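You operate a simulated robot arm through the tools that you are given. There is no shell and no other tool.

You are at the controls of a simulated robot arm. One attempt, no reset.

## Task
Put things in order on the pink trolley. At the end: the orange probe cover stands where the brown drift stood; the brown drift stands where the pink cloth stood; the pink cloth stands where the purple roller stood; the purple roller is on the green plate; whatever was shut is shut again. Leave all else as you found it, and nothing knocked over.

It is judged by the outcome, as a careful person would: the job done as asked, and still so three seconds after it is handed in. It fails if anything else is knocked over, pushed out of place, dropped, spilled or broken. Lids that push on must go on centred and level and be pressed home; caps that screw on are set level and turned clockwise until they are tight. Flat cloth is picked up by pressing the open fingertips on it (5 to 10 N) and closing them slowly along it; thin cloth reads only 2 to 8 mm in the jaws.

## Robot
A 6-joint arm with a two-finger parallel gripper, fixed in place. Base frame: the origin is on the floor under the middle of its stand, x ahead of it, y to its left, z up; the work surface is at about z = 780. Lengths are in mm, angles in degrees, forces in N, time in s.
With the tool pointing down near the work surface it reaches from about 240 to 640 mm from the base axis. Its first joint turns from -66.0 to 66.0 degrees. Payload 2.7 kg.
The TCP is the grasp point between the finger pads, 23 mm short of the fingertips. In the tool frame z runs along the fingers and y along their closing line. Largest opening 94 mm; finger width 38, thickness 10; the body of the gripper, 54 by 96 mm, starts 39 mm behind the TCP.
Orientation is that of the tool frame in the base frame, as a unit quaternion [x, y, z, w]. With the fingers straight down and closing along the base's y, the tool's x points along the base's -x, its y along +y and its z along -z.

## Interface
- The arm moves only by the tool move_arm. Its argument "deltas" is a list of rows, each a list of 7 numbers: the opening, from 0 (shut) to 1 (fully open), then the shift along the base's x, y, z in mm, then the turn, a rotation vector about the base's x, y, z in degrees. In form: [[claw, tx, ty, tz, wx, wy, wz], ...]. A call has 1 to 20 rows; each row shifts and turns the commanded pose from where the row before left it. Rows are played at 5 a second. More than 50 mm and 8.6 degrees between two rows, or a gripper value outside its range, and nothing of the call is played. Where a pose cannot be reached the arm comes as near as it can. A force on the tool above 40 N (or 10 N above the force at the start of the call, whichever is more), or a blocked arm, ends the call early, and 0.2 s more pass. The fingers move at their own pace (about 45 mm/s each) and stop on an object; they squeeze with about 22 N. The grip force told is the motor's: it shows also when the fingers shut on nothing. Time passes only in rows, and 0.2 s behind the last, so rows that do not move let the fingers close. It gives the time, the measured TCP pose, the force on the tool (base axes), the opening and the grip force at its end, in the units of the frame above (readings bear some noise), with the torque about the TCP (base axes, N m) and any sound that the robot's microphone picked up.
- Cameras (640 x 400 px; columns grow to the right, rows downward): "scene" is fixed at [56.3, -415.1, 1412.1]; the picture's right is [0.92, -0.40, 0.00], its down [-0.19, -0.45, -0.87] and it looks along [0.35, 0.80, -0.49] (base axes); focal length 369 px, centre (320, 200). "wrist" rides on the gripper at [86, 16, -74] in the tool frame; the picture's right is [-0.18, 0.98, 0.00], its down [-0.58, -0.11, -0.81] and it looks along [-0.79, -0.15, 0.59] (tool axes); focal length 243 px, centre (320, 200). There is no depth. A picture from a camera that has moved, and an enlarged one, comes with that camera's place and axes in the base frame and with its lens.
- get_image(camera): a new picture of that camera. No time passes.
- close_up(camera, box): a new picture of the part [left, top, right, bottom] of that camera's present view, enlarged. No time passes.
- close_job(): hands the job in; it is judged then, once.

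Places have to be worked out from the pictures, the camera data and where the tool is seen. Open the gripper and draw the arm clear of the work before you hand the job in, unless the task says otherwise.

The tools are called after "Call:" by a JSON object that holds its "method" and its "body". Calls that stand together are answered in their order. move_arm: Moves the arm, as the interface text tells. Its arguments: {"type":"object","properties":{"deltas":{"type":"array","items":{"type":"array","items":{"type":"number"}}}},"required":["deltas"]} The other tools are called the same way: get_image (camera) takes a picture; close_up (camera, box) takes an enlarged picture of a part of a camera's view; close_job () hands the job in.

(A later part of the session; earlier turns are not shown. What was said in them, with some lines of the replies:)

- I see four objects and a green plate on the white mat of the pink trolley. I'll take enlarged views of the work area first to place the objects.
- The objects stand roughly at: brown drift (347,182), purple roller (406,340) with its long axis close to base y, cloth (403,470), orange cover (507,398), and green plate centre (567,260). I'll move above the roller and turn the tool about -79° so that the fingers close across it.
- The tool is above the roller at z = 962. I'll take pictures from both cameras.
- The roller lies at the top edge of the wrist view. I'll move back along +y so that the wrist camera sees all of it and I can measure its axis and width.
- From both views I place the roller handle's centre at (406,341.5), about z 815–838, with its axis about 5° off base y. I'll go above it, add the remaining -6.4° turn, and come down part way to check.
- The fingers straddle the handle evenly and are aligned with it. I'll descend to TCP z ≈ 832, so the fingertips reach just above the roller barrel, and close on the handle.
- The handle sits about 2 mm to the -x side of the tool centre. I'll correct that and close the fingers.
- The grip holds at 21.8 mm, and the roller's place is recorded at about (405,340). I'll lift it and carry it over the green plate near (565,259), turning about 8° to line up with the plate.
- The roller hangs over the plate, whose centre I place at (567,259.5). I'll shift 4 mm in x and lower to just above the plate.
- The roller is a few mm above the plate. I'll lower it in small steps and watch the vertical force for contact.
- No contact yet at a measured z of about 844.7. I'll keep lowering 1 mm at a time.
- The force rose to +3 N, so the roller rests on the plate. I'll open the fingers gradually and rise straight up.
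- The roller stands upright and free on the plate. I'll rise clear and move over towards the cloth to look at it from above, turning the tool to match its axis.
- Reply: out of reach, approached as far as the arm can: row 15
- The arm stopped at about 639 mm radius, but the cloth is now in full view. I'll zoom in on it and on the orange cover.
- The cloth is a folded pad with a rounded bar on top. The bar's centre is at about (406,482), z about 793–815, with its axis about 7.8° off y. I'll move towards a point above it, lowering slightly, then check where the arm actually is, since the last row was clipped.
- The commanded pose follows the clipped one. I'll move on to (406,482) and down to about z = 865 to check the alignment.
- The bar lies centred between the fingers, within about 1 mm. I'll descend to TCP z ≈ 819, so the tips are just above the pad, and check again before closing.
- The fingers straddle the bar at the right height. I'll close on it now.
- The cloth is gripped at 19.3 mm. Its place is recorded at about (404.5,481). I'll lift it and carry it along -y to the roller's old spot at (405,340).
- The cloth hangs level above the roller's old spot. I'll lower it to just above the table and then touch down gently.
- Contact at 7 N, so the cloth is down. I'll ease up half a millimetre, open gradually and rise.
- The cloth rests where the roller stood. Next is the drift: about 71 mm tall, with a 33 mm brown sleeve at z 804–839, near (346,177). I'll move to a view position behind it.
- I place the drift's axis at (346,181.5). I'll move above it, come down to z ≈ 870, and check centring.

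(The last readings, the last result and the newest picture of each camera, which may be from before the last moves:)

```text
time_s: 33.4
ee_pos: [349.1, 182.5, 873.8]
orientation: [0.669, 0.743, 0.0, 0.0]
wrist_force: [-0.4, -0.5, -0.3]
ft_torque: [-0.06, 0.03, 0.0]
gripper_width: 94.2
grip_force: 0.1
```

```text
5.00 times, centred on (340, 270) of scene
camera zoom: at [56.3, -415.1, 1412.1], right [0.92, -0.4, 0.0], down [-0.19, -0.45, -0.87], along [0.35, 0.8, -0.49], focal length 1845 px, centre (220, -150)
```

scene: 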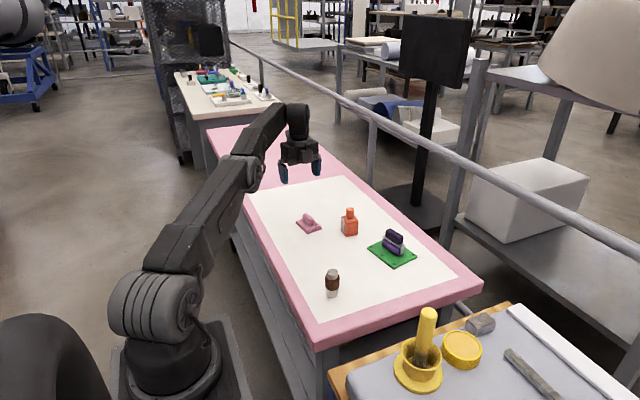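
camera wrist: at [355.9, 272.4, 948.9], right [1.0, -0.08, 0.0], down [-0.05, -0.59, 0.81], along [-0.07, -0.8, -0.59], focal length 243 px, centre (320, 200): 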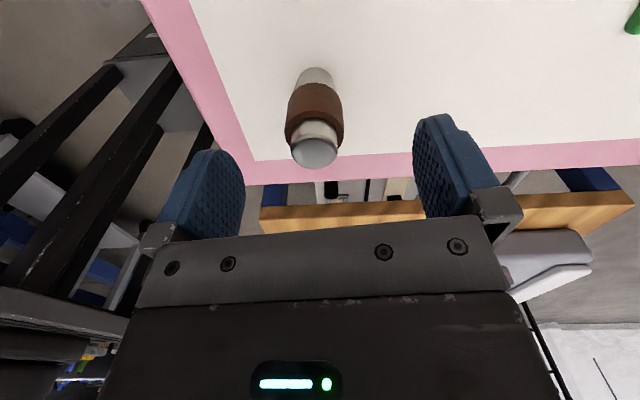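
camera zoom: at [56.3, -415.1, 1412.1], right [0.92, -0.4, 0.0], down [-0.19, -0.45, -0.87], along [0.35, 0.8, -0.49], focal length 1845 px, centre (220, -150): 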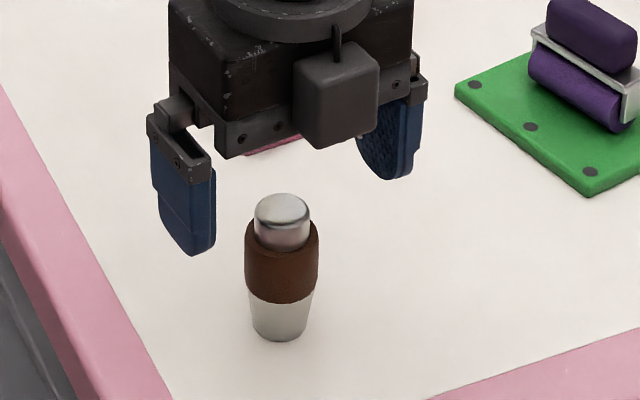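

The drift's axis is about 3 mm to -x and 1.7 mm to -y of the tool centre. I'll correct for that and descend to z ≈ 822 around the sleeve.

Call:
{"method": "move_arm", "body": {"deltas": [[1, -1.6, -0.9, -8, 0, 0, 0], [1, -1.5, -0.8, -12, 0, 0, 0], [1, 0, 0, -16, 0, 0, 0], [1, 0, 0, -15, 0, 0, 0], [1, 0, 0, 0, 0, 0, 0]]}}

Call:
{"method": "get_image", "body": {"camera": "wrist"}}

Call:
{"method": "close_up", "body": {"camera": "scene", "box": [300, 230, 380, 310]}}

```text
time_s: 34.6
ee_pos: [343.0, 181.2, 822.5]
orientation: [0.669, 0.743, 0.0, 0.0]
wrist_force: [0.6, 0.1, -0.4]
ft_torque: [-0.02, 0.01, -0.01]
gripper_width: 94.1
grip_force: 0.1
```

```text
taken
camera wrist: at [351.3, 270.7, 897.4], right [1.0, -0.08, 0.0], down [-0.05, -0.59, 0.81], along [-0.07, -0.8, -0.59], focal length 243 px, centre (320, 200)
```

wrist: 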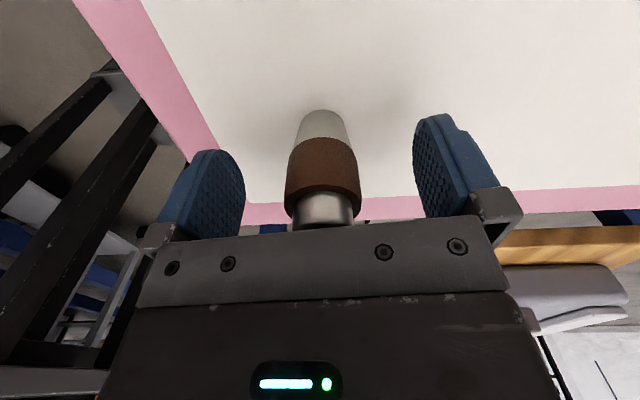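

```text
5.00 times, centred on (340, 270) of scene
camera zoom: at [56.3, -415.1, 1412.1], right [0.92, -0.4, 0.0], down [-0.19, -0.45, -0.87], along [0.35, 0.8, -0.49], focal length 1845 px, centre (220, -150)
```

zoom: 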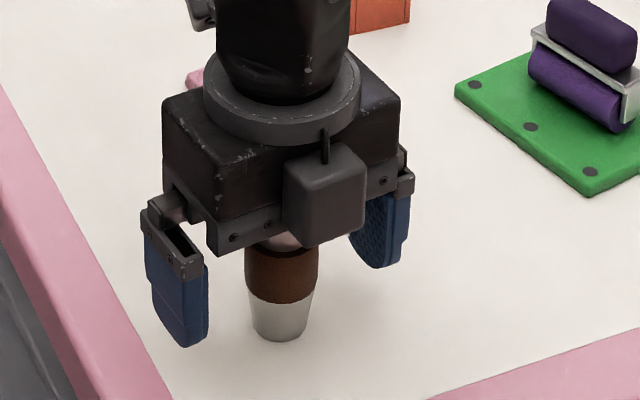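

The sleeve is about 1.3 mm to +x of centre. I'll correct and close on it.

Call:
{"method": "move_arm", "body": {"deltas": [[1, 1.3, 0, 0, 0, 0, 0], [0.7, 0, 0, 0, 0, 0, 0], [0.5, 0, 0, 0, 0, 0, 0], [0.4, 0, 0, 0, 0, 0, 0], [0.3, 0, 0, 0, 0, 0, 0], [0.1, 0, 0, 0, 0, 0, 0], [0, 0, 0, 0, 0, 0, 0], [0, 0, 0, 0, 0, 0, 0]]}}

Call:
{"method": "get_image", "body": {"camera": "wrist"}}

Call:
{"method": "close_up", "body": {"camera": "scene", "box": [300, 230, 380, 310]}}

```text
time_s: 36.4
ee_pos: [345.0, 181.8, 822.6]
orientation: [0.669, 0.743, -0.001, 0.0]
wrist_force: [-1.5, 1.0, -0.2]
ft_torque: [-0.03, 0.03, -0.02]
gripper_width: 33.6
grip_force: 22.1
```

```text
taken
camera wrist: at [352.7, 270.8, 897.5], right [1.0, -0.08, 0.0], down [-0.05, -0.59, 0.81], along [-0.07, -0.8, -0.59], focal length 243 px, centre (320, 200)
```

wrist: 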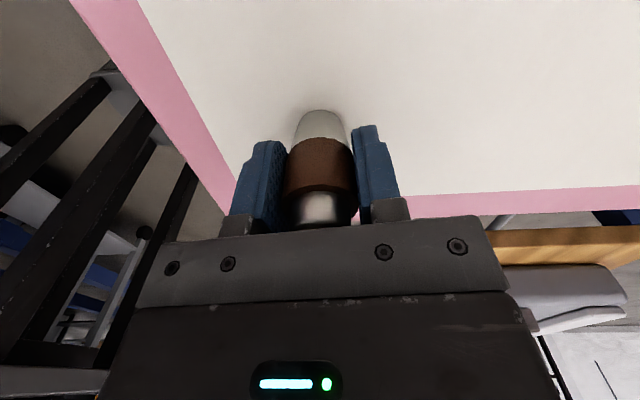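

```text
5.00 times, centred on (340, 270) of scene
camera zoom: at [56.3, -415.1, 1412.1], right [0.92, -0.4, 0.0], down [-0.19, -0.45, -0.87], along [0.35, 0.8, -0.49], focal length 1845 px, centre (220, -150)
```

zoom: 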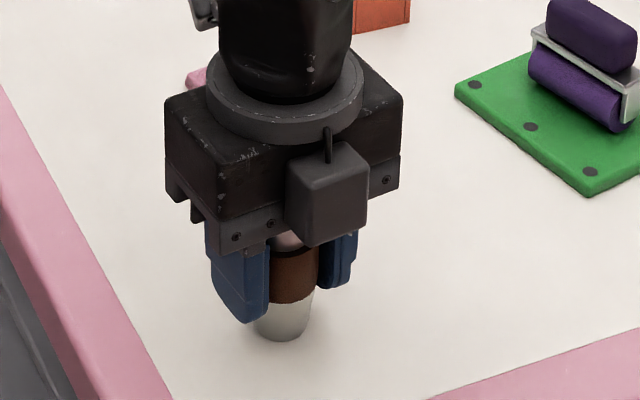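

The drift is gripped at 33.6 mm. I record its spot as about (345,180.5). I'll lift it 70 mm, carry it over to the cloth's old spot at (404.5,479), and check.

Call:
{"method": "move_arm", "body": {"deltas": [[0, 0, 0, 10, 0, 0, 0], [0, 0, 0, 25, 0, 0, 0], [0, 0, 0, 35, 0, 0, 0], [0, 2.1, 10.6, 0, 0, 0, 0], [0, 4.25, 21.3, 0, 0, 0, 0], [0, 4.25, 21.3, 0, 0, 0, 0], [0, 4.25, 21.3, 0, 0, 0, 0], [0, 4.25, 21.3, 0, 0, 0, 0], [0, 4.25, 21.3, 0, 0, 0, 0], [0, 4.25, 21.3, 0, 0, 0, 0], [0, 4.25, 21.3, 0, 0, 0, 0], [0, 4.25, 21.3, 0, 0, 0, 0], [0, 4.25, 21.3, 0, 0, 0, 0], [0, 4.25, 21.3, 0, 0, 0, 0], [0, 4.25, 21.3, 0, 0, 0, 0], [0, 4.25, 21.3, 0, 0, 0, 0], [0, 4.25, 21.3, 0, 0, 0, 0], [0, 2.1, 10.7, 0, 0, 0, 0], [0, 0, 0, 0, 0, 0, 0]]}}

Call:
{"method": "get_image", "body": {"camera": "scene"}}

Call:
{"method": "get_image", "body": {"camera": "wrist"}}

```text
time_s: 40.4
ee_pos: [403.7, 478.2, 893.3]
orientation: [0.67, 0.743, 0.0, 0.0]
wrist_force: [0.1, 0.2, -2.1]
ft_torque: [0.0, -0.03, -0.01]
gripper_width: 33.4
grip_force: 22.0
```

```text
taken
```

scene: 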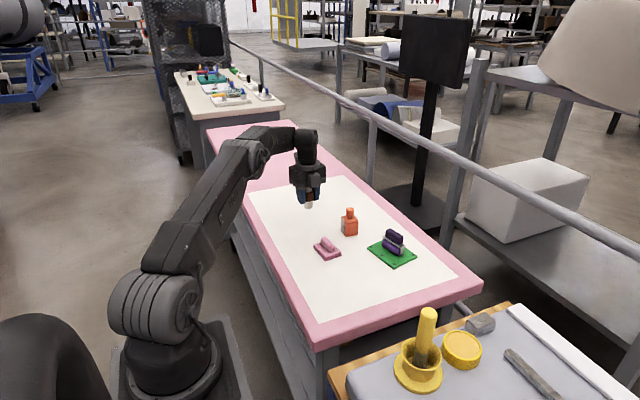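

```text
taken
camera wrist: at [411.5, 569.1, 967.1], right [1.0, -0.08, 0.0], down [-0.05, -0.59, 0.81], along [-0.07, -0.8, -0.59], focal length 243 px, centre (320, 200)
```

wrist: 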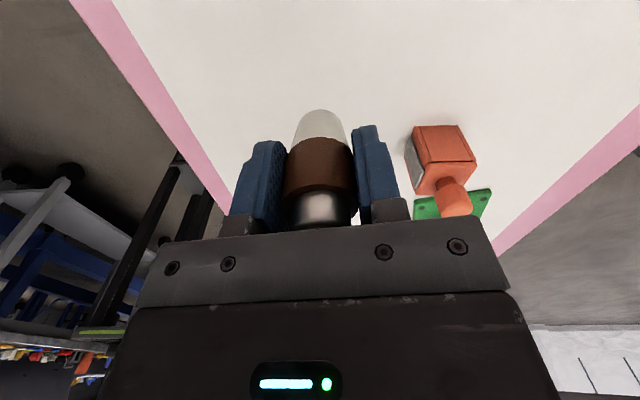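

The drift hangs over the cloth's old spot and the numbers agree within 1 mm. I'll lower it to just above the table.

Call:
{"method": "move_arm", "body": {"deltas": [[0, 0, 0.3, -18, 0, 0, 0], [0, 0, 0, -20, 0, 0, 0], [0, 0, 0, -18, 0, 0, 0], [0, 0, 0, -8, 0, 0, 0], [0, 0, 0, -3, 0, 0, 0], [0, 0, 0, 0, 0, 0, 0]]}}

Call:
{"method": "close_up", "body": {"camera": "scene", "box": [275, 180, 355, 240]}}

```text
time_s: 41.8
ee_pos: [404.4, 478.7, 825.3]
orientation: [0.669, 0.743, 0.0, 0.0]
wrist_force: [-0.7, -1.0, -1.6]
ft_torque: [-0.01, 0.01, -0.03]
gripper_width: 33.5
grip_force: 21.7
```

```text
6.67 times, centred on (315, 210) of scene
camera zoom: at [56.3, -415.1, 1412.1], right [0.92, -0.4, 0.0], down [-0.19, -0.45, -0.87], along [0.35, 0.8, -0.49], focal length 2460 px, centre (353, 133)
```

zoom: 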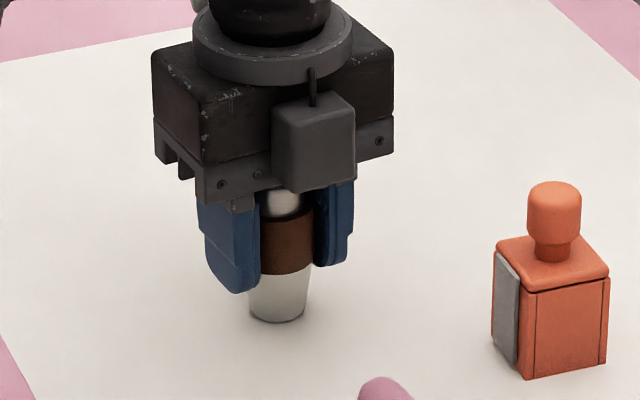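

The drift's base lines up with the recorded cloth centre to within about 1–2 mm. I'll nudge by 1 mm and touch down.

Call:
{"method": "move_arm", "body": {"deltas": [[0, 0.7, 0.5, 0, 0, 0, 0], [0, 0, 0, -1, 0, 0, 0], [0, 0, 0, -1, 0, 0, 0], [0, 0, 0, 0, 0, 0, 0]]}}

```text
time_s: 42.8
ee_pos: [404.4, 480.1, 823.1]
orientation: [0.669, 0.744, 0.0, 0.0]
wrist_force: [0.3, -0.7, -2.5]
ft_torque: [0.04, -0.01, 0.02]
gripper_width: 33.8
grip_force: 22.1
```

Not yet in contact, since the force is still only the weight. I'll keep lowering in small steps.

Call:
{"method": "move_arm", "body": {"deltas": [[0, 0, 0, -0.7, 0, 0, 0], [0, 0, 0, -0.5, 0, 0, 0], [0, 0, 0, 0, 0, 0, 0]]}}

```text
time_s: 43.6
ee_pos: [404.7, 479.9, 822.6]
orientation: [0.67, 0.743, 0.002, 0.0]
wrist_force: [-1.3, 2.0, 2.4]
ft_torque: [0.0, 0.08, -0.03]
gripper_width: 33.3
grip_force: 22.2
```

The force rose to +2.4 N, so it's down. I'll open slowly and check that it stands.

Call:
{"method": "move_arm", "body": {"deltas": [[0.37, 0, 0, 0, 0, 0, 0], [0.41, 0, 0, 0, 0, 0, 0], [0.48, 0, 0, 0, 0, 0, 0], [0.6, 0, 0, 0, 0, 0, 0], [0.7, 0, 0, 0, 0, 0, 0], [0.7, 0, 0, 0, 0, 0, 0]]}}

Call:
{"method": "close_up", "body": {"camera": "scene", "box": [275, 180, 355, 240]}}

Call:
{"method": "get_image", "body": {"camera": "wrist"}}

```text
time_s: 45.0
ee_pos: [406.1, 480.4, 822.9]
orientation: [0.67, 0.743, 0.0, 0.001]
wrist_force: [0.3, -0.6, 0.2]
ft_torque: [-0.04, -0.03, 0.02]
gripper_width: 65.6
grip_force: 0.0
```

```text
6.67 times, centred on (315, 210) of scene
camera zoom: at [56.3, -415.1, 1412.1], right [0.92, -0.4, 0.0], down [-0.19, -0.45, -0.87], along [0.35, 0.8, -0.49], focal length 2460 px, centre (353, 133)
```

zoom: 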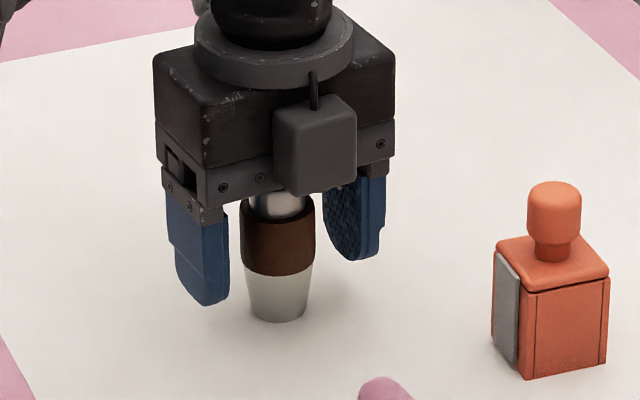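

```text
taken
camera wrist: at [412.6, 569.7, 896.9], right [1.0, -0.08, 0.0], down [-0.05, -0.59, 0.81], along [-0.07, -0.8, -0.59], focal length 243 px, centre (320, 200)
```

wrist: 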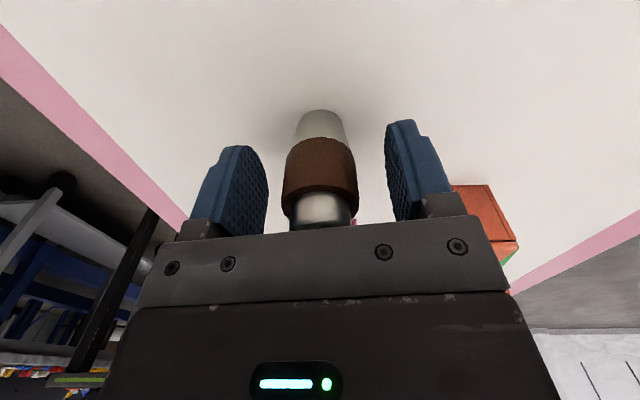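

The drift stands on the cloth's old spot. I'll rise straight up, then turn the tool back to its first orientation and look at the orange cover from the base side.

Call:
{"method": "move_arm", "body": {"deltas": [[0.75, 0, 0, 15, 0, 0, 0], [0.85, 0, 0, 30, 0, 0, 0], [1, 0, 0, 35, 0, 0, 0], [1, 0, 0, 35, 0, 0, 0], [1, 2.5, -8, 0, 0, 0, 7.6], [1, 2.5, -8, 0, 0, 0, 7.6], [1, 2.5, -8, 0, 0, 0, 7.6], [1, 2.5, -8, 0, 0, 0, 7.6], [1, 2.5, -8, 0, 0, 0, 7.6], [1, 2.5, -8, 0, 0, 0, 7.6], [1, 2.5, -8, 0, 0, 0, 7.6], [1, 2.5, -8, 0, 0, 0, 7.6], [1, 2.5, -8, 0, 0, 0, 7.6], [1, 2.5, -8, 0, 0, 0, 7.6], [1, 0, 0, 0, 0, 0, 7.6], [1, 0, 0, 0, 0, 0, 0]]}}

Call:
{"method": "get_image", "body": {"camera": "wrist"}}

Call:
{"method": "get_image", "body": {"camera": "scene"}}

Call:
{"method": "close_up", "body": {"camera": "scene", "box": [330, 200, 370, 240]}}

```text
time_s: 48.4
ee_pos: [429.5, 399.9, 937.2]
orientation: [0.002, 1.0, 0.0, 0.0]
wrist_force: [-0.2, 0.2, 0.1]
ft_torque: [0.02, -0.02, -0.03]
gripper_width: 94.1
grip_force: 0.0
```

```text
taken
camera wrist: at [343.5, 418.5, 1011.9], right [0.19, 0.98, 0.0], down [0.58, -0.11, 0.81], along [0.79, -0.15, -0.59], focal length 243 px, centre (320, 200)
```

wrist: 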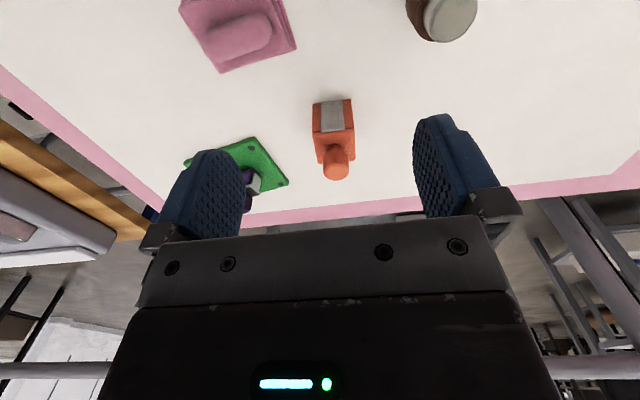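

```text
taken
```

scene: 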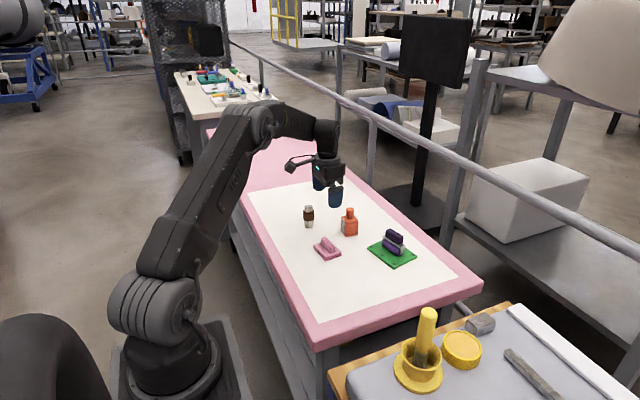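

```text
10.00 times, centred on (350, 220) of scene
camera zoom: at [56.3, -415.1, 1412.1], right [0.92, -0.4, 0.0], down [-0.19, -0.45, -0.87], along [0.35, 0.8, -0.49], focal length 3691 px, centre (20, 0)
```

zoom: 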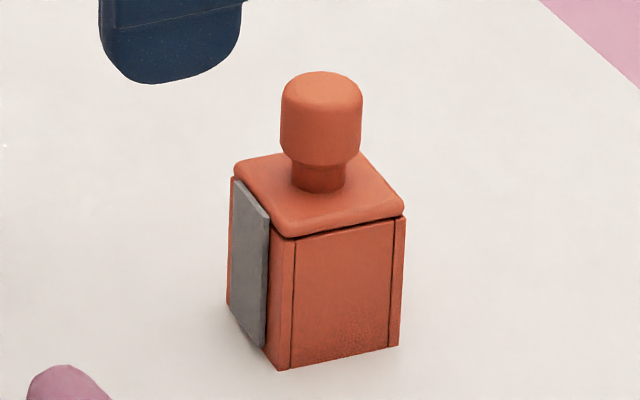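

The orange cover has a seam below its top slab, so the knob may belong to a lid. I'd rather grip the body. I'll zoom in with the wrist camera to measure its height, sides and orientation.

Call:
{"method": "close_up", "body": {"camera": "wrist", "box": [280, 80, 390, 190]}}

Call:
{"method": "close_up", "body": {"camera": "scene", "box": [335, 203, 365, 240]}}

```text
3.64 times, centred on (335, 135) of wrist
camera zoom: at [343.5, 418.5, 1011.9], right [0.19, 0.98, 0.0], down [0.58, -0.11, 0.81], along [0.79, -0.15, -0.59], focal length 882 px, centre (266, 436)
```

zoom: 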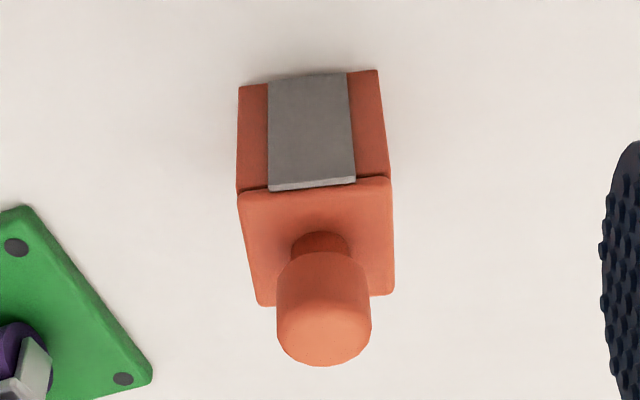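

```text
10.81 times, centred on (350, 222) of scene
camera zoom: at [56.3, -415.1, 1412.1], right [0.92, -0.4, 0.0], down [-0.19, -0.45, -0.87], along [0.35, 0.8, -0.49], focal length 3990 px, centre (-4, -32)
```

zoom: 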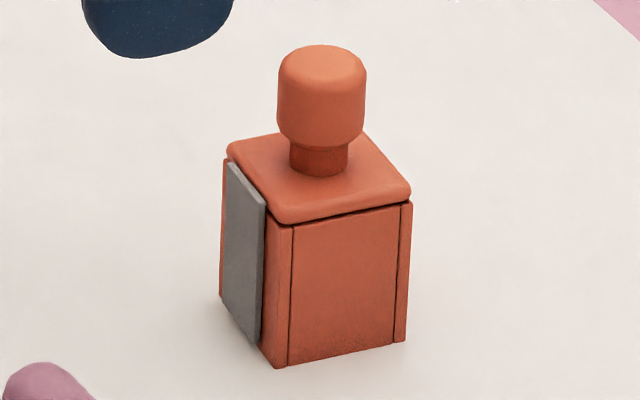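

The body is about 39 × 39 mm, centred near (505,399.7) in tool coordinates and turned about -2.5°. The slab's top is at z ≈ 830 and the knob's top at z ≈ 862. I'll grip the flat ±y faces with TCP z ≈ 829, so the palm clears the knob, offset towards the base in x for reach.

Call:
{"method": "move_arm", "body": {"deltas": [[1, 16.6, 0.1, 0, 0, 0, -0.6], [1, 16.6, 0.1, 0, 0, 0, -0.6], [1, 16.6, 0, 0, 0, 0, -0.6], [1, 16.6, 0, 0, 0, 0, -0.6], [1, 0, 0, -20, 0, 0, 0], [1, 0, 0, -20, 0, 0, 0], [1, 0, 0, 0, 0, 0, 0]]}}

Call:
{"method": "get_image", "body": {"camera": "wrist"}}

Call:
{"method": "close_up", "body": {"camera": "scene", "box": [310, 180, 390, 240]}}

```text
time_s: 50.0
ee_pos: [496.4, 398.2, 896.4]
orientation: [0.025, 1.0, 0.001, 0.0]
wrist_force: [0.3, -0.2, -0.9]
ft_torque: [0.0, 0.02, -0.02]
gripper_width: 93.8
grip_force: 0.0
```

```text
taken
camera wrist: at [410.0, 421.6, 971.1], right [0.23, 0.97, 0.0], down [0.58, -0.14, 0.81], along [0.78, -0.19, -0.59], focal length 243 px, centre (320, 200)
```

wrist: 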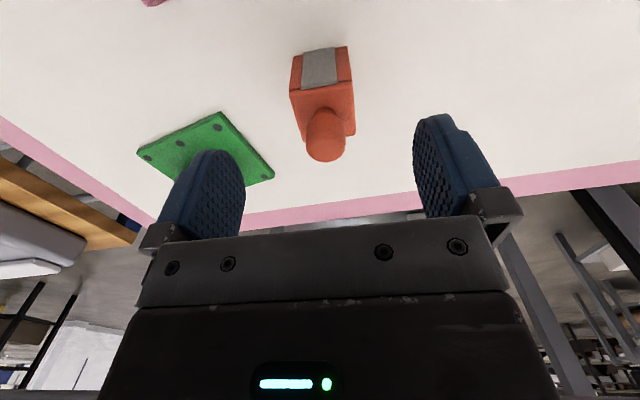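

```text
6.67 times, centred on (350, 210) of scene
camera zoom: at [56.3, -415.1, 1412.1], right [0.92, -0.4, 0.0], down [-0.19, -0.45, -0.87], along [0.35, 0.8, -0.49], focal length 2460 px, centre (120, 133)
```

zoom: 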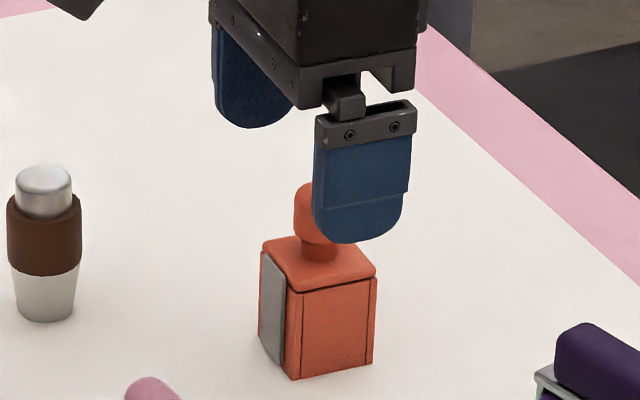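

The box is centred between the fingers (within 0.3 mm) and square to them. I'll descend to z ≈ 830.

Call:
{"method": "move_arm", "body": {"deltas": [[1, 0, 0, -18, 0, 0, 0], [1, 0, 0, -18, 0, 0, 0], [1, 0, 0, -15, 0, 0, 0], [1, 0, 0, -10, 0, 0, 0], [1, 0, 0, -5, 0, 0, 0], [1, 0, 0, 0, 0, 0, 0]]}}

Call:
{"method": "get_image", "body": {"camera": "wrist"}}

Call:
{"method": "close_up", "body": {"camera": "scene", "box": [310, 180, 390, 240]}}

```text
time_s: 51.4
ee_pos: [496.5, 400.9, 831.5]
orientation: [0.024, 1.0, 0.0, 0.0]
wrist_force: [0.6, -1.0, -0.6]
ft_torque: [0.01, -0.01, -0.01]
gripper_width: 94.0
grip_force: 0.1
```

```text
taken
camera wrist: at [411.0, 422.7, 905.3], right [0.23, 0.97, 0.0], down [0.58, -0.14, 0.81], along [0.78, -0.19, -0.59], focal length 243 px, centre (320, 200)
```

wrist: 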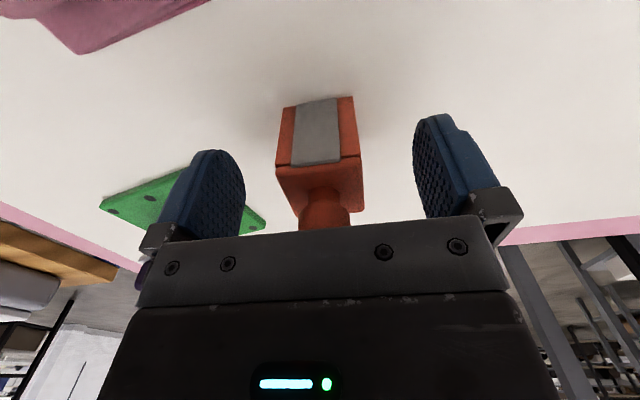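

```text
6.67 times, centred on (350, 210) of scene
camera zoom: at [56.3, -415.1, 1412.1], right [0.92, -0.4, 0.0], down [-0.19, -0.45, -0.87], along [0.35, 0.8, -0.49], focal length 2460 px, centre (120, 133)
```

zoom: 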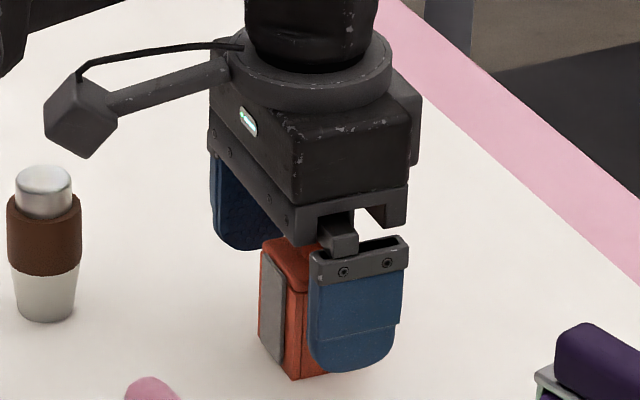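

The arm reached the pose and the body is centred. I'll lower 2 mm more and close on the body.

Call:
{"method": "move_arm", "body": {"deltas": [[1, 0, 0, -2, 0, 0, 0], [0.7, 0, 0, 0, 0, 0, 0], [0.55, 0, 0, 0, 0, 0, 0], [0.45, 0, 0, 0, 0, 0, 0], [0.35, 0, 0, 0, 0, 0, 0], [0.2, 0, 0, 0, 0, 0, 0], [0, 0, 0, 0, 0, 0, 0], [0, 0, 0, 0, 0, 0, 0]]}}

Call:
{"method": "get_image", "body": {"camera": "wrist"}}

Call:
{"method": "close_up", "body": {"camera": "scene", "box": [310, 180, 390, 240]}}

```text
time_s: 53.2
ee_pos: [496.2, 400.7, 828.8]
orientation: [0.024, 1.0, 0.0, 0.0]
wrist_force: [0.2, 0.5, -0.1]
ft_torque: [0.01, 0.0, -0.04]
gripper_width: 39.9
grip_force: 22.1
```

```text
taken
camera wrist: at [411.3, 422.8, 903.2], right [0.23, 0.97, 0.0], down [0.58, -0.14, 0.81], along [0.78, -0.19, -0.59], focal length 243 px, centre (320, 200)
```

wrist: 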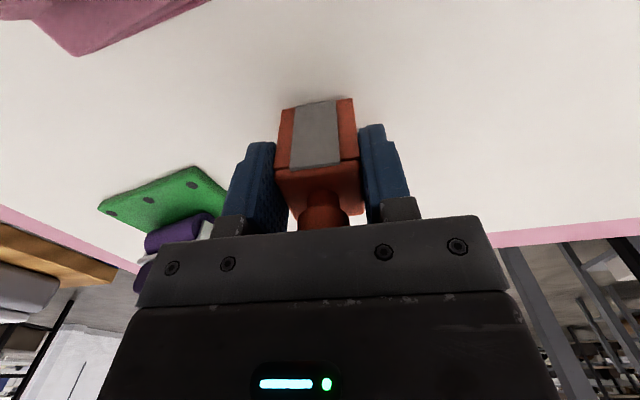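

```text
6.67 times, centred on (350, 210) of scene
camera zoom: at [56.3, -415.1, 1412.1], right [0.92, -0.4, 0.0], down [-0.19, -0.45, -0.87], along [0.35, 0.8, -0.49], focal length 2460 px, centre (120, 133)
```

zoom: 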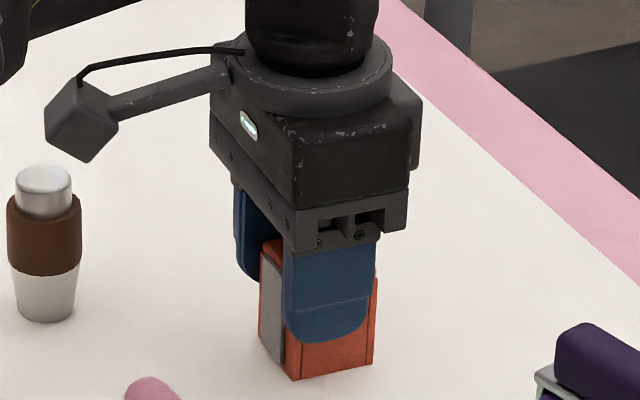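

The body is gripped at 39.9 mm. I'll lift a little and check that body and top rise together.

Call:
{"method": "move_arm", "body": {"deltas": [[0, 0, 0, 4, 0, 0, 0], [0, 0, 0, 8, 0, 0, 0], [0, 0, 0, 12, 0, 0, 0], [0, 0, 0, 0, 0, 0, 0]]}}

Call:
{"method": "get_image", "body": {"camera": "wrist"}}

Call:
{"method": "close_up", "body": {"camera": "scene", "box": [310, 180, 390, 240]}}

```text
time_s: 54.2
ee_pos: [497.1, 399.2, 853.1]
orientation: [0.024, 1.0, 0.0, 0.0]
wrist_force: [0.0, 0.0, -0.1]
ft_torque: [0.0, -0.01, -0.01]
gripper_width: 40.1
grip_force: 21.7
```

```text
taken
camera wrist: at [411.0, 421.9, 927.4], right [0.23, 0.97, 0.0], down [0.58, -0.14, 0.81], along [0.78, -0.19, -0.59], focal length 243 px, centre (320, 200)
```

wrist: 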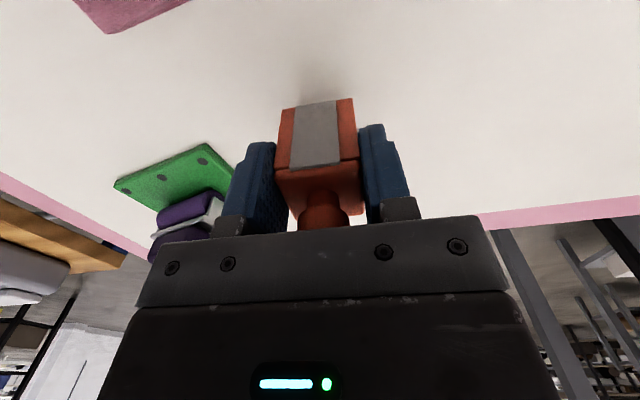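

```text
6.67 times, centred on (350, 210) of scene
camera zoom: at [56.3, -415.1, 1412.1], right [0.92, -0.4, 0.0], down [-0.19, -0.45, -0.87], along [0.35, 0.8, -0.49], focal length 2460 px, centre (120, 133)
```

zoom: 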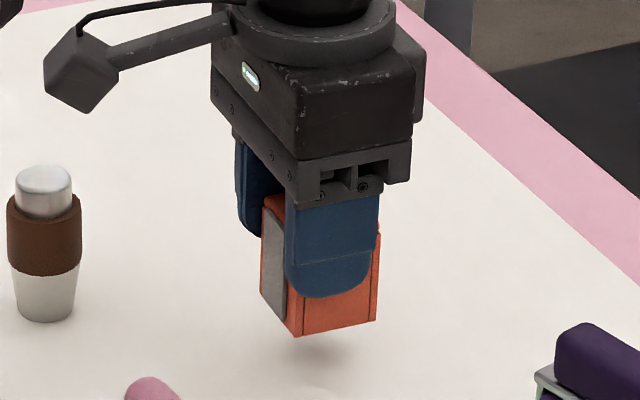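

The whole cover lifted cleanly. I'll raise it further and carry it to the drift's old spot, with TCP at about (336,180.5) so the box's centre is over (345,180.5).

Call:
{"method": "move_arm", "body": {"deltas": [[0, 0, 0, 20, 0, 0, 0], [0, 0, 0, 25, 0, 0, 0], [0, -8, -11, 0, 0, 0, 0], [0, -16.1, -21.9, 0, 0, 0, 0], [0, -16.1, -21.9, 0, 0, 0, 0], [0, -16.1, -21.9, 0, 0, 0, 0], [0, -16.1, -21.9, 0, 0, 0, 0], [0, -16.1, -21.9, 0, 0, 0, 0], [0, -16.1, -21.9, 0, 0, 0, 0], [0, -16.1, -21.9, 0, 0, 0, 0], [0, -16.1, -21.9, 0, 0, 0, 0], [0, -16.1, -21.9, 0, 0, 0, 0], [0, -8, -11, 0, 0, 0, 0], [0, 0, 0, 0, 0, 0, 0]]}}

Call:
{"method": "get_image", "body": {"camera": "wrist"}}

Call:
{"method": "get_image", "body": {"camera": "scene"}}

```text
time_s: 57.2
ee_pos: [334.7, 181.2, 898.7]
orientation: [0.024, 1.0, 0.0, 0.0]
wrist_force: [-0.5, 0.5, -0.1]
ft_torque: [0.01, 0.0, 0.0]
gripper_width: 39.8
grip_force: 22.3
```

```text
taken
camera wrist: at [249.1, 204.1, 973.2], right [0.23, 0.97, 0.0], down [0.58, -0.14, 0.81], along [0.78, -0.19, -0.59], focal length 243 px, centre (320, 200)
```

wrist: 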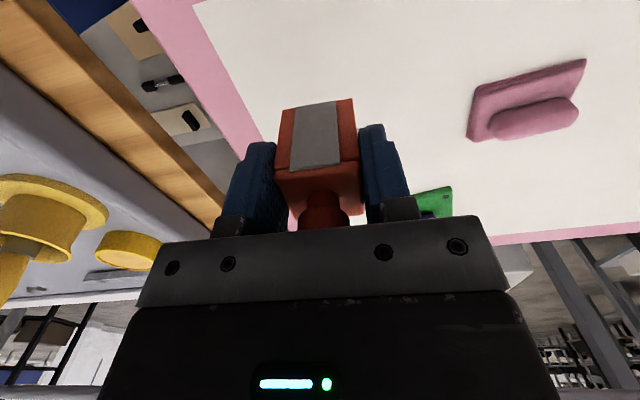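

```text
taken
```

scene: 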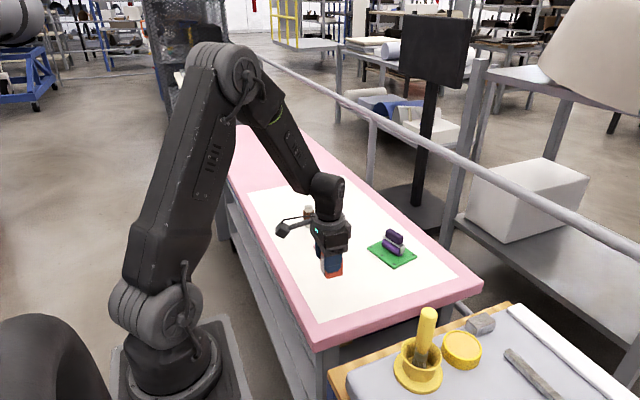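

I'll correct by about (+1.8,-1) and lower the cover to just above the table.

Call:
{"method": "move_arm", "body": {"deltas": [[0, 1, -0.5, -16, 0, 0, 0], [0, 0.8, -0.5, -18, 0, 0, 0], [0, 0, 0, -16, 0, 0, 0], [0, 0, 0, -10, 0, 0, 0], [0, 0, 0, -5, 0, 0, 0], [0, 0, 0, 0, 0, 0, 0]]}}

Call:
{"method": "close_up", "body": {"camera": "scene", "box": [300, 230, 380, 310]}}

Call:
{"method": "get_image", "body": {"camera": "wrist"}}

```text
time_s: 58.6
ee_pos: [336.5, 179.4, 833.7]
orientation: [0.024, 1.0, 0.0, 0.001]
wrist_force: [0.9, 0.1, -1.0]
ft_torque: [0.0, 0.03, 0.02]
gripper_width: 39.8
grip_force: 22.1
```

```text
5.00 times, centred on (340, 270) of scene
camera zoom: at [56.3, -415.1, 1412.1], right [0.92, -0.4, 0.0], down [-0.19, -0.45, -0.87], along [0.35, 0.8, -0.49], focal length 1845 px, centre (220, -150)
```

zoom: 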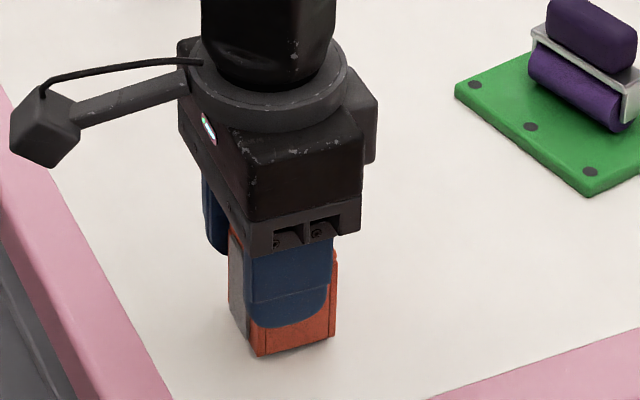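

```text
taken
camera wrist: at [251.0, 202.1, 907.7], right [0.23, 0.97, 0.0], down [0.58, -0.14, 0.81], along [0.78, -0.19, -0.59], focal length 243 px, centre (320, 200)
```

wrist: 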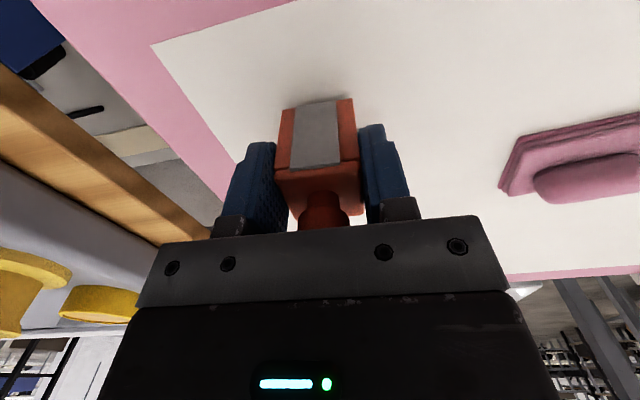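

I want a careful comparison with the drift's former base in the same scene zoom before touching down.

Call:
{"method": "close_up", "body": {"camera": "scene", "box": [310, 250, 360, 310]}}

Call:
{"method": "close_up", "body": {"camera": "wrist", "box": [260, 80, 380, 230]}}

```text
6.67 times, centred on (335, 280) of scene
camera zoom: at [56.3, -415.1, 1412.1], right [0.92, -0.4, 0.0], down [-0.19, -0.45, -0.87], along [0.35, 0.8, -0.49], focal length 2460 px, centre (220, -333)
```

zoom: 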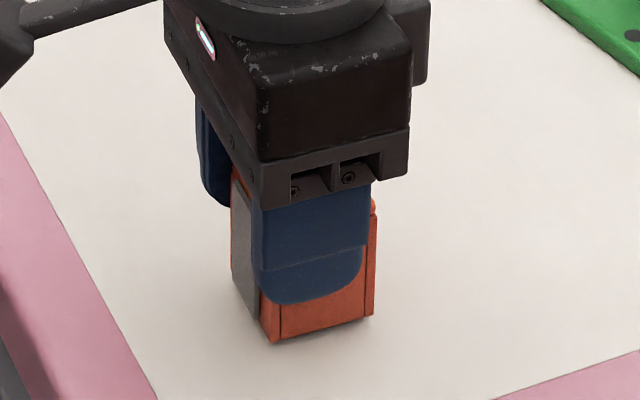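

```text
2.67 times, centred on (320, 155) of wrist
camera zoom: at [251.0, 202.1, 907.7], right [0.23, 0.97, 0.0], down [0.58, -0.14, 0.81], along [0.78, -0.19, -0.59], focal length 647 px, centre (320, 320)
```

zoom: 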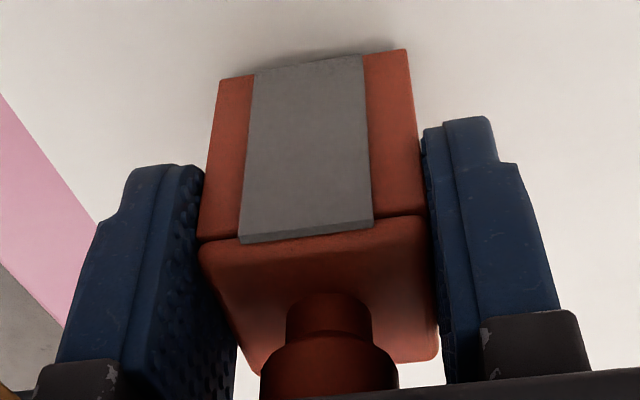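

The scene comparison suggests the box should shift by about (+0.6,+1.3). I'll do that and touch down in small steps.

Call:
{"method": "move_arm", "body": {"deltas": [[0, 0.6, 1.3, 0, 0, 0, 0], [0, 0, 0, -1.5, 0, 0, 0], [0, 0, 0, -1.2, 0, 0, 0], [0, 0, 0, -0.8, 0, 0, 0], [0, 0, 0, 0, 0, 0, 0]]}}

```text
time_s: 59.8
ee_pos: [337.4, 182.1, 829.4]
orientation: [0.025, 1.0, 0.001, 0.0]
wrist_force: [-0.2, -0.3, -0.9]
ft_torque: [-0.02, 0.02, -0.01]
gripper_width: 39.6
grip_force: 21.7
```

No contact yet. I'll go down another millimetre or so in small steps.

Call:
{"method": "move_arm", "body": {"deltas": [[0, 0, 0, -0.7, 0, 0, 0], [0, 0, 0, -0.6, 0, 0, 0], [0, 0, 0, 0, 0, 0, 0]]}}

```text
time_s: 60.6
ee_pos: [337.4, 180.7, 828.5]
orientation: [0.024, 1.0, 0.001, 0.0]
wrist_force: [-0.4, 0.0, -0.5]
ft_torque: [0.01, 0.04, 0.02]
gripper_width: 40.1
grip_force: 22.1
```

Call:
{"method": "move_arm", "body": {"deltas": [[0, 0, 0, -0.6, 0, 0, 0], [0, 0, 0, -0.4, 0, 0, 0], [0, 0, 0, 0, 0, 0, 0]]}}

Call:
{"method": "close_up", "body": {"camera": "scene", "box": [310, 250, 360, 310]}}

```text
time_s: 61.4
ee_pos: [337.8, 181.1, 828.0]
orientation: [0.025, 1.0, 0.001, 0.001]
wrist_force: [-5.3, 2.4, 15.5]
ft_torque: [0.02, 0.17, -0.05]
gripper_width: 39.9
grip_force: 21.5
```

```text
6.67 times, centred on (335, 280) of scene
camera zoom: at [56.0, -415.1, 1412.1], right [0.92, -0.4, 0.0], down [-0.19, -0.45, -0.87], along [0.35, 0.8, -0.49], focal length 2460 px, centre (220, -333)
```

zoom: 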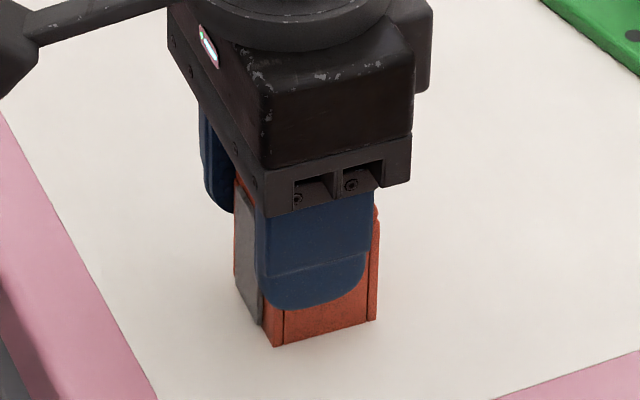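

Contact at 15 N, which is firm. I'll ease up 0.6 mm and open the fingers gradually.

Call:
{"method": "move_arm", "body": {"deltas": [[0, 0, 0, 0.5, 0, 0, 0], [0.43, 0, 0, 0, 0, 0, 0], [0.46, 0, 0, 0, 0, 0, 0], [0.52, 0, 0, 0, 0, 0, 0], [0.65, 0, 0, 0, 0, 0, 0], [0.8, 0, 0, 0, 0, 0, 0], [0.9, 0, 0, 0, 0, 0, 0], [0.9, 0, 0, 0, 0, 0, 0]]}}

Call:
{"method": "get_image", "body": {"camera": "wrist"}}

Call:
{"method": "close_up", "body": {"camera": "scene", "box": [310, 250, 360, 310]}}

```text
time_s: 63.2
ee_pos: [337.1, 180.2, 828.1]
orientation: [0.024, 1.0, 0.001, 0.0]
wrist_force: [0.2, 0.2, 0.0]
ft_torque: [0.0, -0.02, 0.03]
gripper_width: 84.6
grip_force: 0.0
```

```text
taken
camera wrist: at [252.9, 203.1, 902.6], right [0.23, 0.97, 0.0], down [0.58, -0.14, 0.81], along [0.78, -0.19, -0.59], focal length 243 px, centre (320, 200)
```

wrist: 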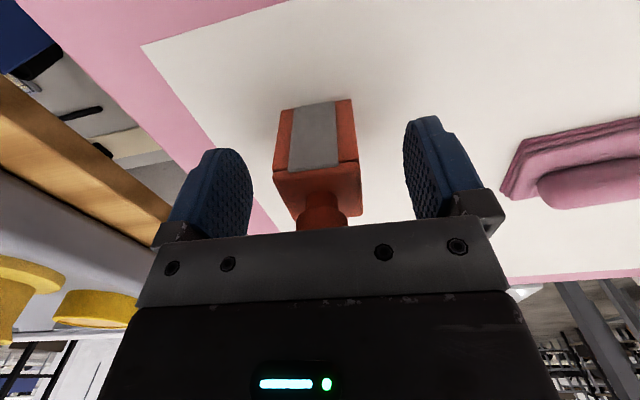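

```text
6.67 times, centred on (335, 280) of scene
camera zoom: at [56.3, -415.1, 1412.1], right [0.92, -0.4, 0.0], down [-0.19, -0.45, -0.87], along [0.35, 0.8, -0.49], focal length 2460 px, centre (220, -333)
```

zoom: 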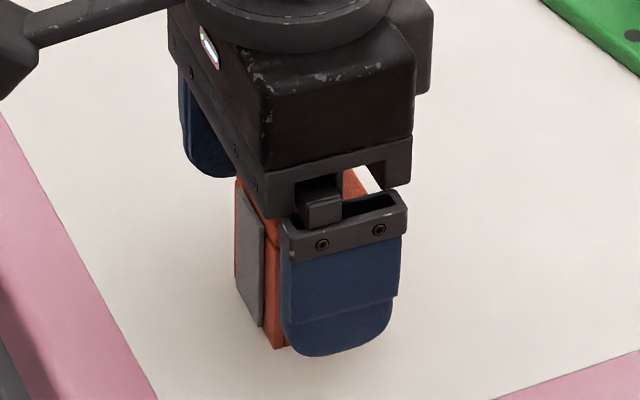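

The cover stands free. I'll rise straight up and then draw the arm well clear of the objects.

Call:
{"method": "move_arm", "body": {"deltas": [[0.9, 0, 0, 12, 0, 0, 0], [1, 0, 0, 25, 0, 0, 0], [1, 0, 0, 35, 0, 0, 0], [1, 0, 0, 40, 0, 0, 0], [1, 0, 0, 40, 0, 0, 0], [1, 0, 0, 30, 0, 0, 0], [1, 0, -20, 10, 0, 0, 0], [1, 0, -25, 10, 0, 0, 0], [1, 0, -25, 0, 0, 0, 0], [1, 0, 0, 0, 0, 0, 0]]}}

Call:
{"method": "get_image", "body": {"camera": "scene"}}

Call:
{"method": "get_image", "body": {"camera": "wrist"}}

Call:
{"method": "close_up", "body": {"camera": "scene", "box": [280, 170, 440, 310]}}

```text
time_s: 65.4
ee_pos: [336.8, 111.5, 1030.4]
orientation: [0.024, 1.0, 0.0, 0.0]
wrist_force: [0.2, 0.8, -0.4]
ft_torque: [0.04, -0.04, -0.01]
gripper_width: 93.8
grip_force: 0.2
```

```text
taken
```

scene: 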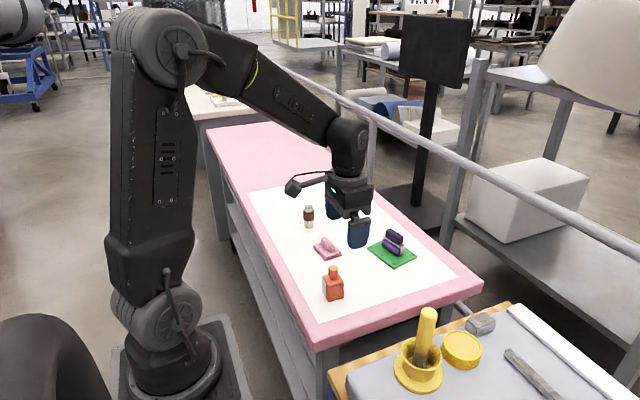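

```text
taken
camera wrist: at [252.6, 133.5, 1104.4], right [0.23, 0.97, 0.0], down [0.58, -0.14, 0.81], along [0.78, -0.19, -0.59], focal length 243 px, centre (320, 200)
```

wrist: 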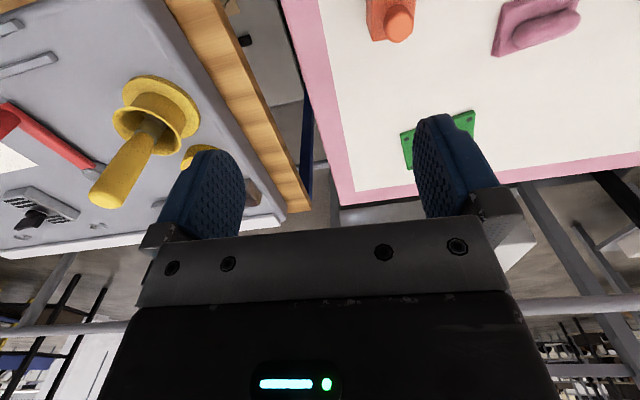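

```text
2.86 times, centred on (360, 240) of scene
camera zoom: at [56.3, -415.1, 1412.1], right [0.92, -0.4, 0.0], down [-0.19, -0.45, -0.87], along [0.35, 0.8, -0.49], focal length 1054 px, centre (206, 86)
```

zoom: 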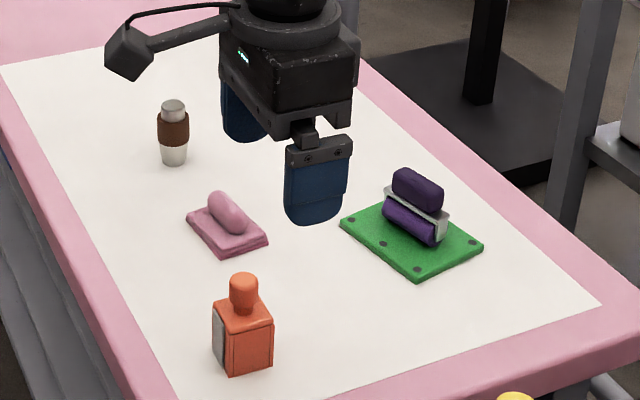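

All four items are in place. I'll zoom in on the orange cover and the others for a last check of seating and position.

Call:
{"method": "close_up", "body": {"camera": "scene", "box": [310, 250, 360, 310]}}

Call:
{"method": "close_up", "body": {"camera": "scene", "box": [290, 195, 350, 260]}}

Call:
{"method": "close_up", "body": {"camera": "scene", "box": [365, 220, 425, 270]}}

```text
6.67 times, centred on (335, 280) of scene
camera zoom: at [56.3, -415.1, 1412.1], right [0.92, -0.4, 0.0], down [-0.19, -0.45, -0.87], along [0.35, 0.8, -0.49], focal length 2460 px, centre (220, -333)
```

zoom: 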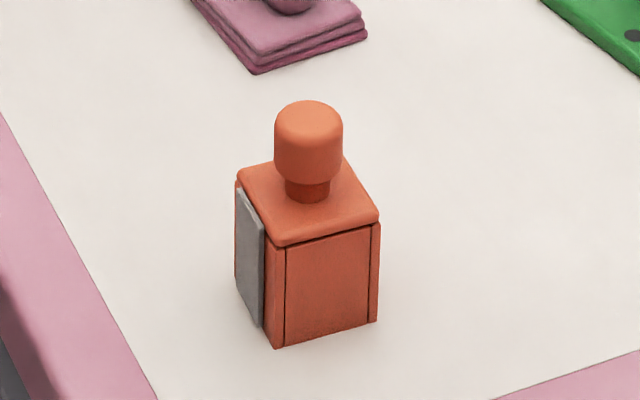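

```text
6.15 times, centred on (320, 228) of scene
camera zoom: at [56.3, -415.1, 1412.1], right [0.92, -0.4, 0.0], down [-0.19, -0.45, -0.87], along [0.35, 0.8, -0.49], focal length 2271 px, centre (320, 31)
```

zoom: 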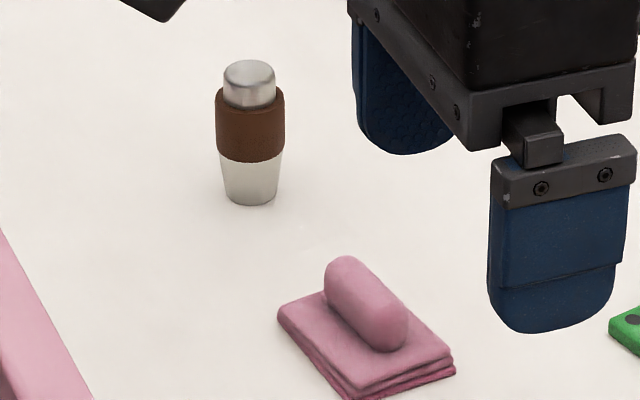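

```text
8.00 times, centred on (395, 245) of scene
camera zoom: at [56.3, -415.1, 1412.1], right [0.92, -0.4, 0.0], down [-0.19, -0.45, -0.87], along [0.35, 0.8, -0.49], focal length 2952 px, centre (-280, -160)
```

zoom: 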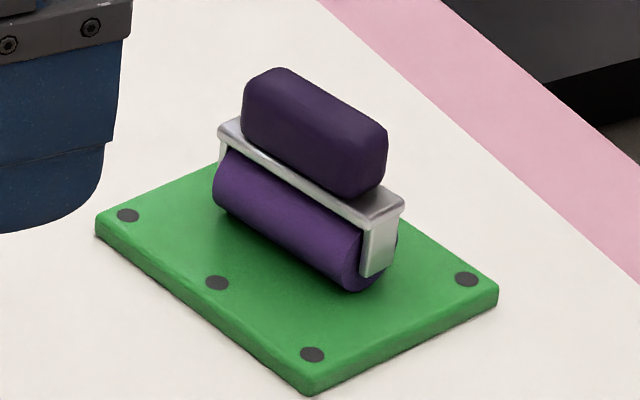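

The final check shows everything where it should be:

- **Orange cover:** within about 2 mm of the drift's old spot, with its top still seated.
- **Drift:** stands on the cloth's old spot.
- **Cloth:** lies on the roller's old spot.
- **Roller:** upright on the green plate.

The gripper is open and the arm is clear, so I'm handing the job in.

Call:
{"method": "close_job", "body": {}}

```text
The job is handed in.
```

All four items are in their new places on the pink trolley, and I've handed the job in. In the last pictures before hand-in, everything was upright and nothing had been knocked over or disturbed.

| Item | Now stands | How close |
|---|---|---|
| Orange probe cover | where the brown drift stood | within about 2 mm |
| Brown drift | where the pink cloth stood | about 1–2 mm |
| Pink cloth | where the purple roller stood | about 1–2 mm |
| Purple roller | on the green plate, near its middle | upright and steady |

- **Shut items:** the only thing I saw that might open was the orange cover, which has a seam under its top. I carried it by the body, and its top stayed on. I opened nothing else.
- **Arm:** the gripper is open and raised well above the items.
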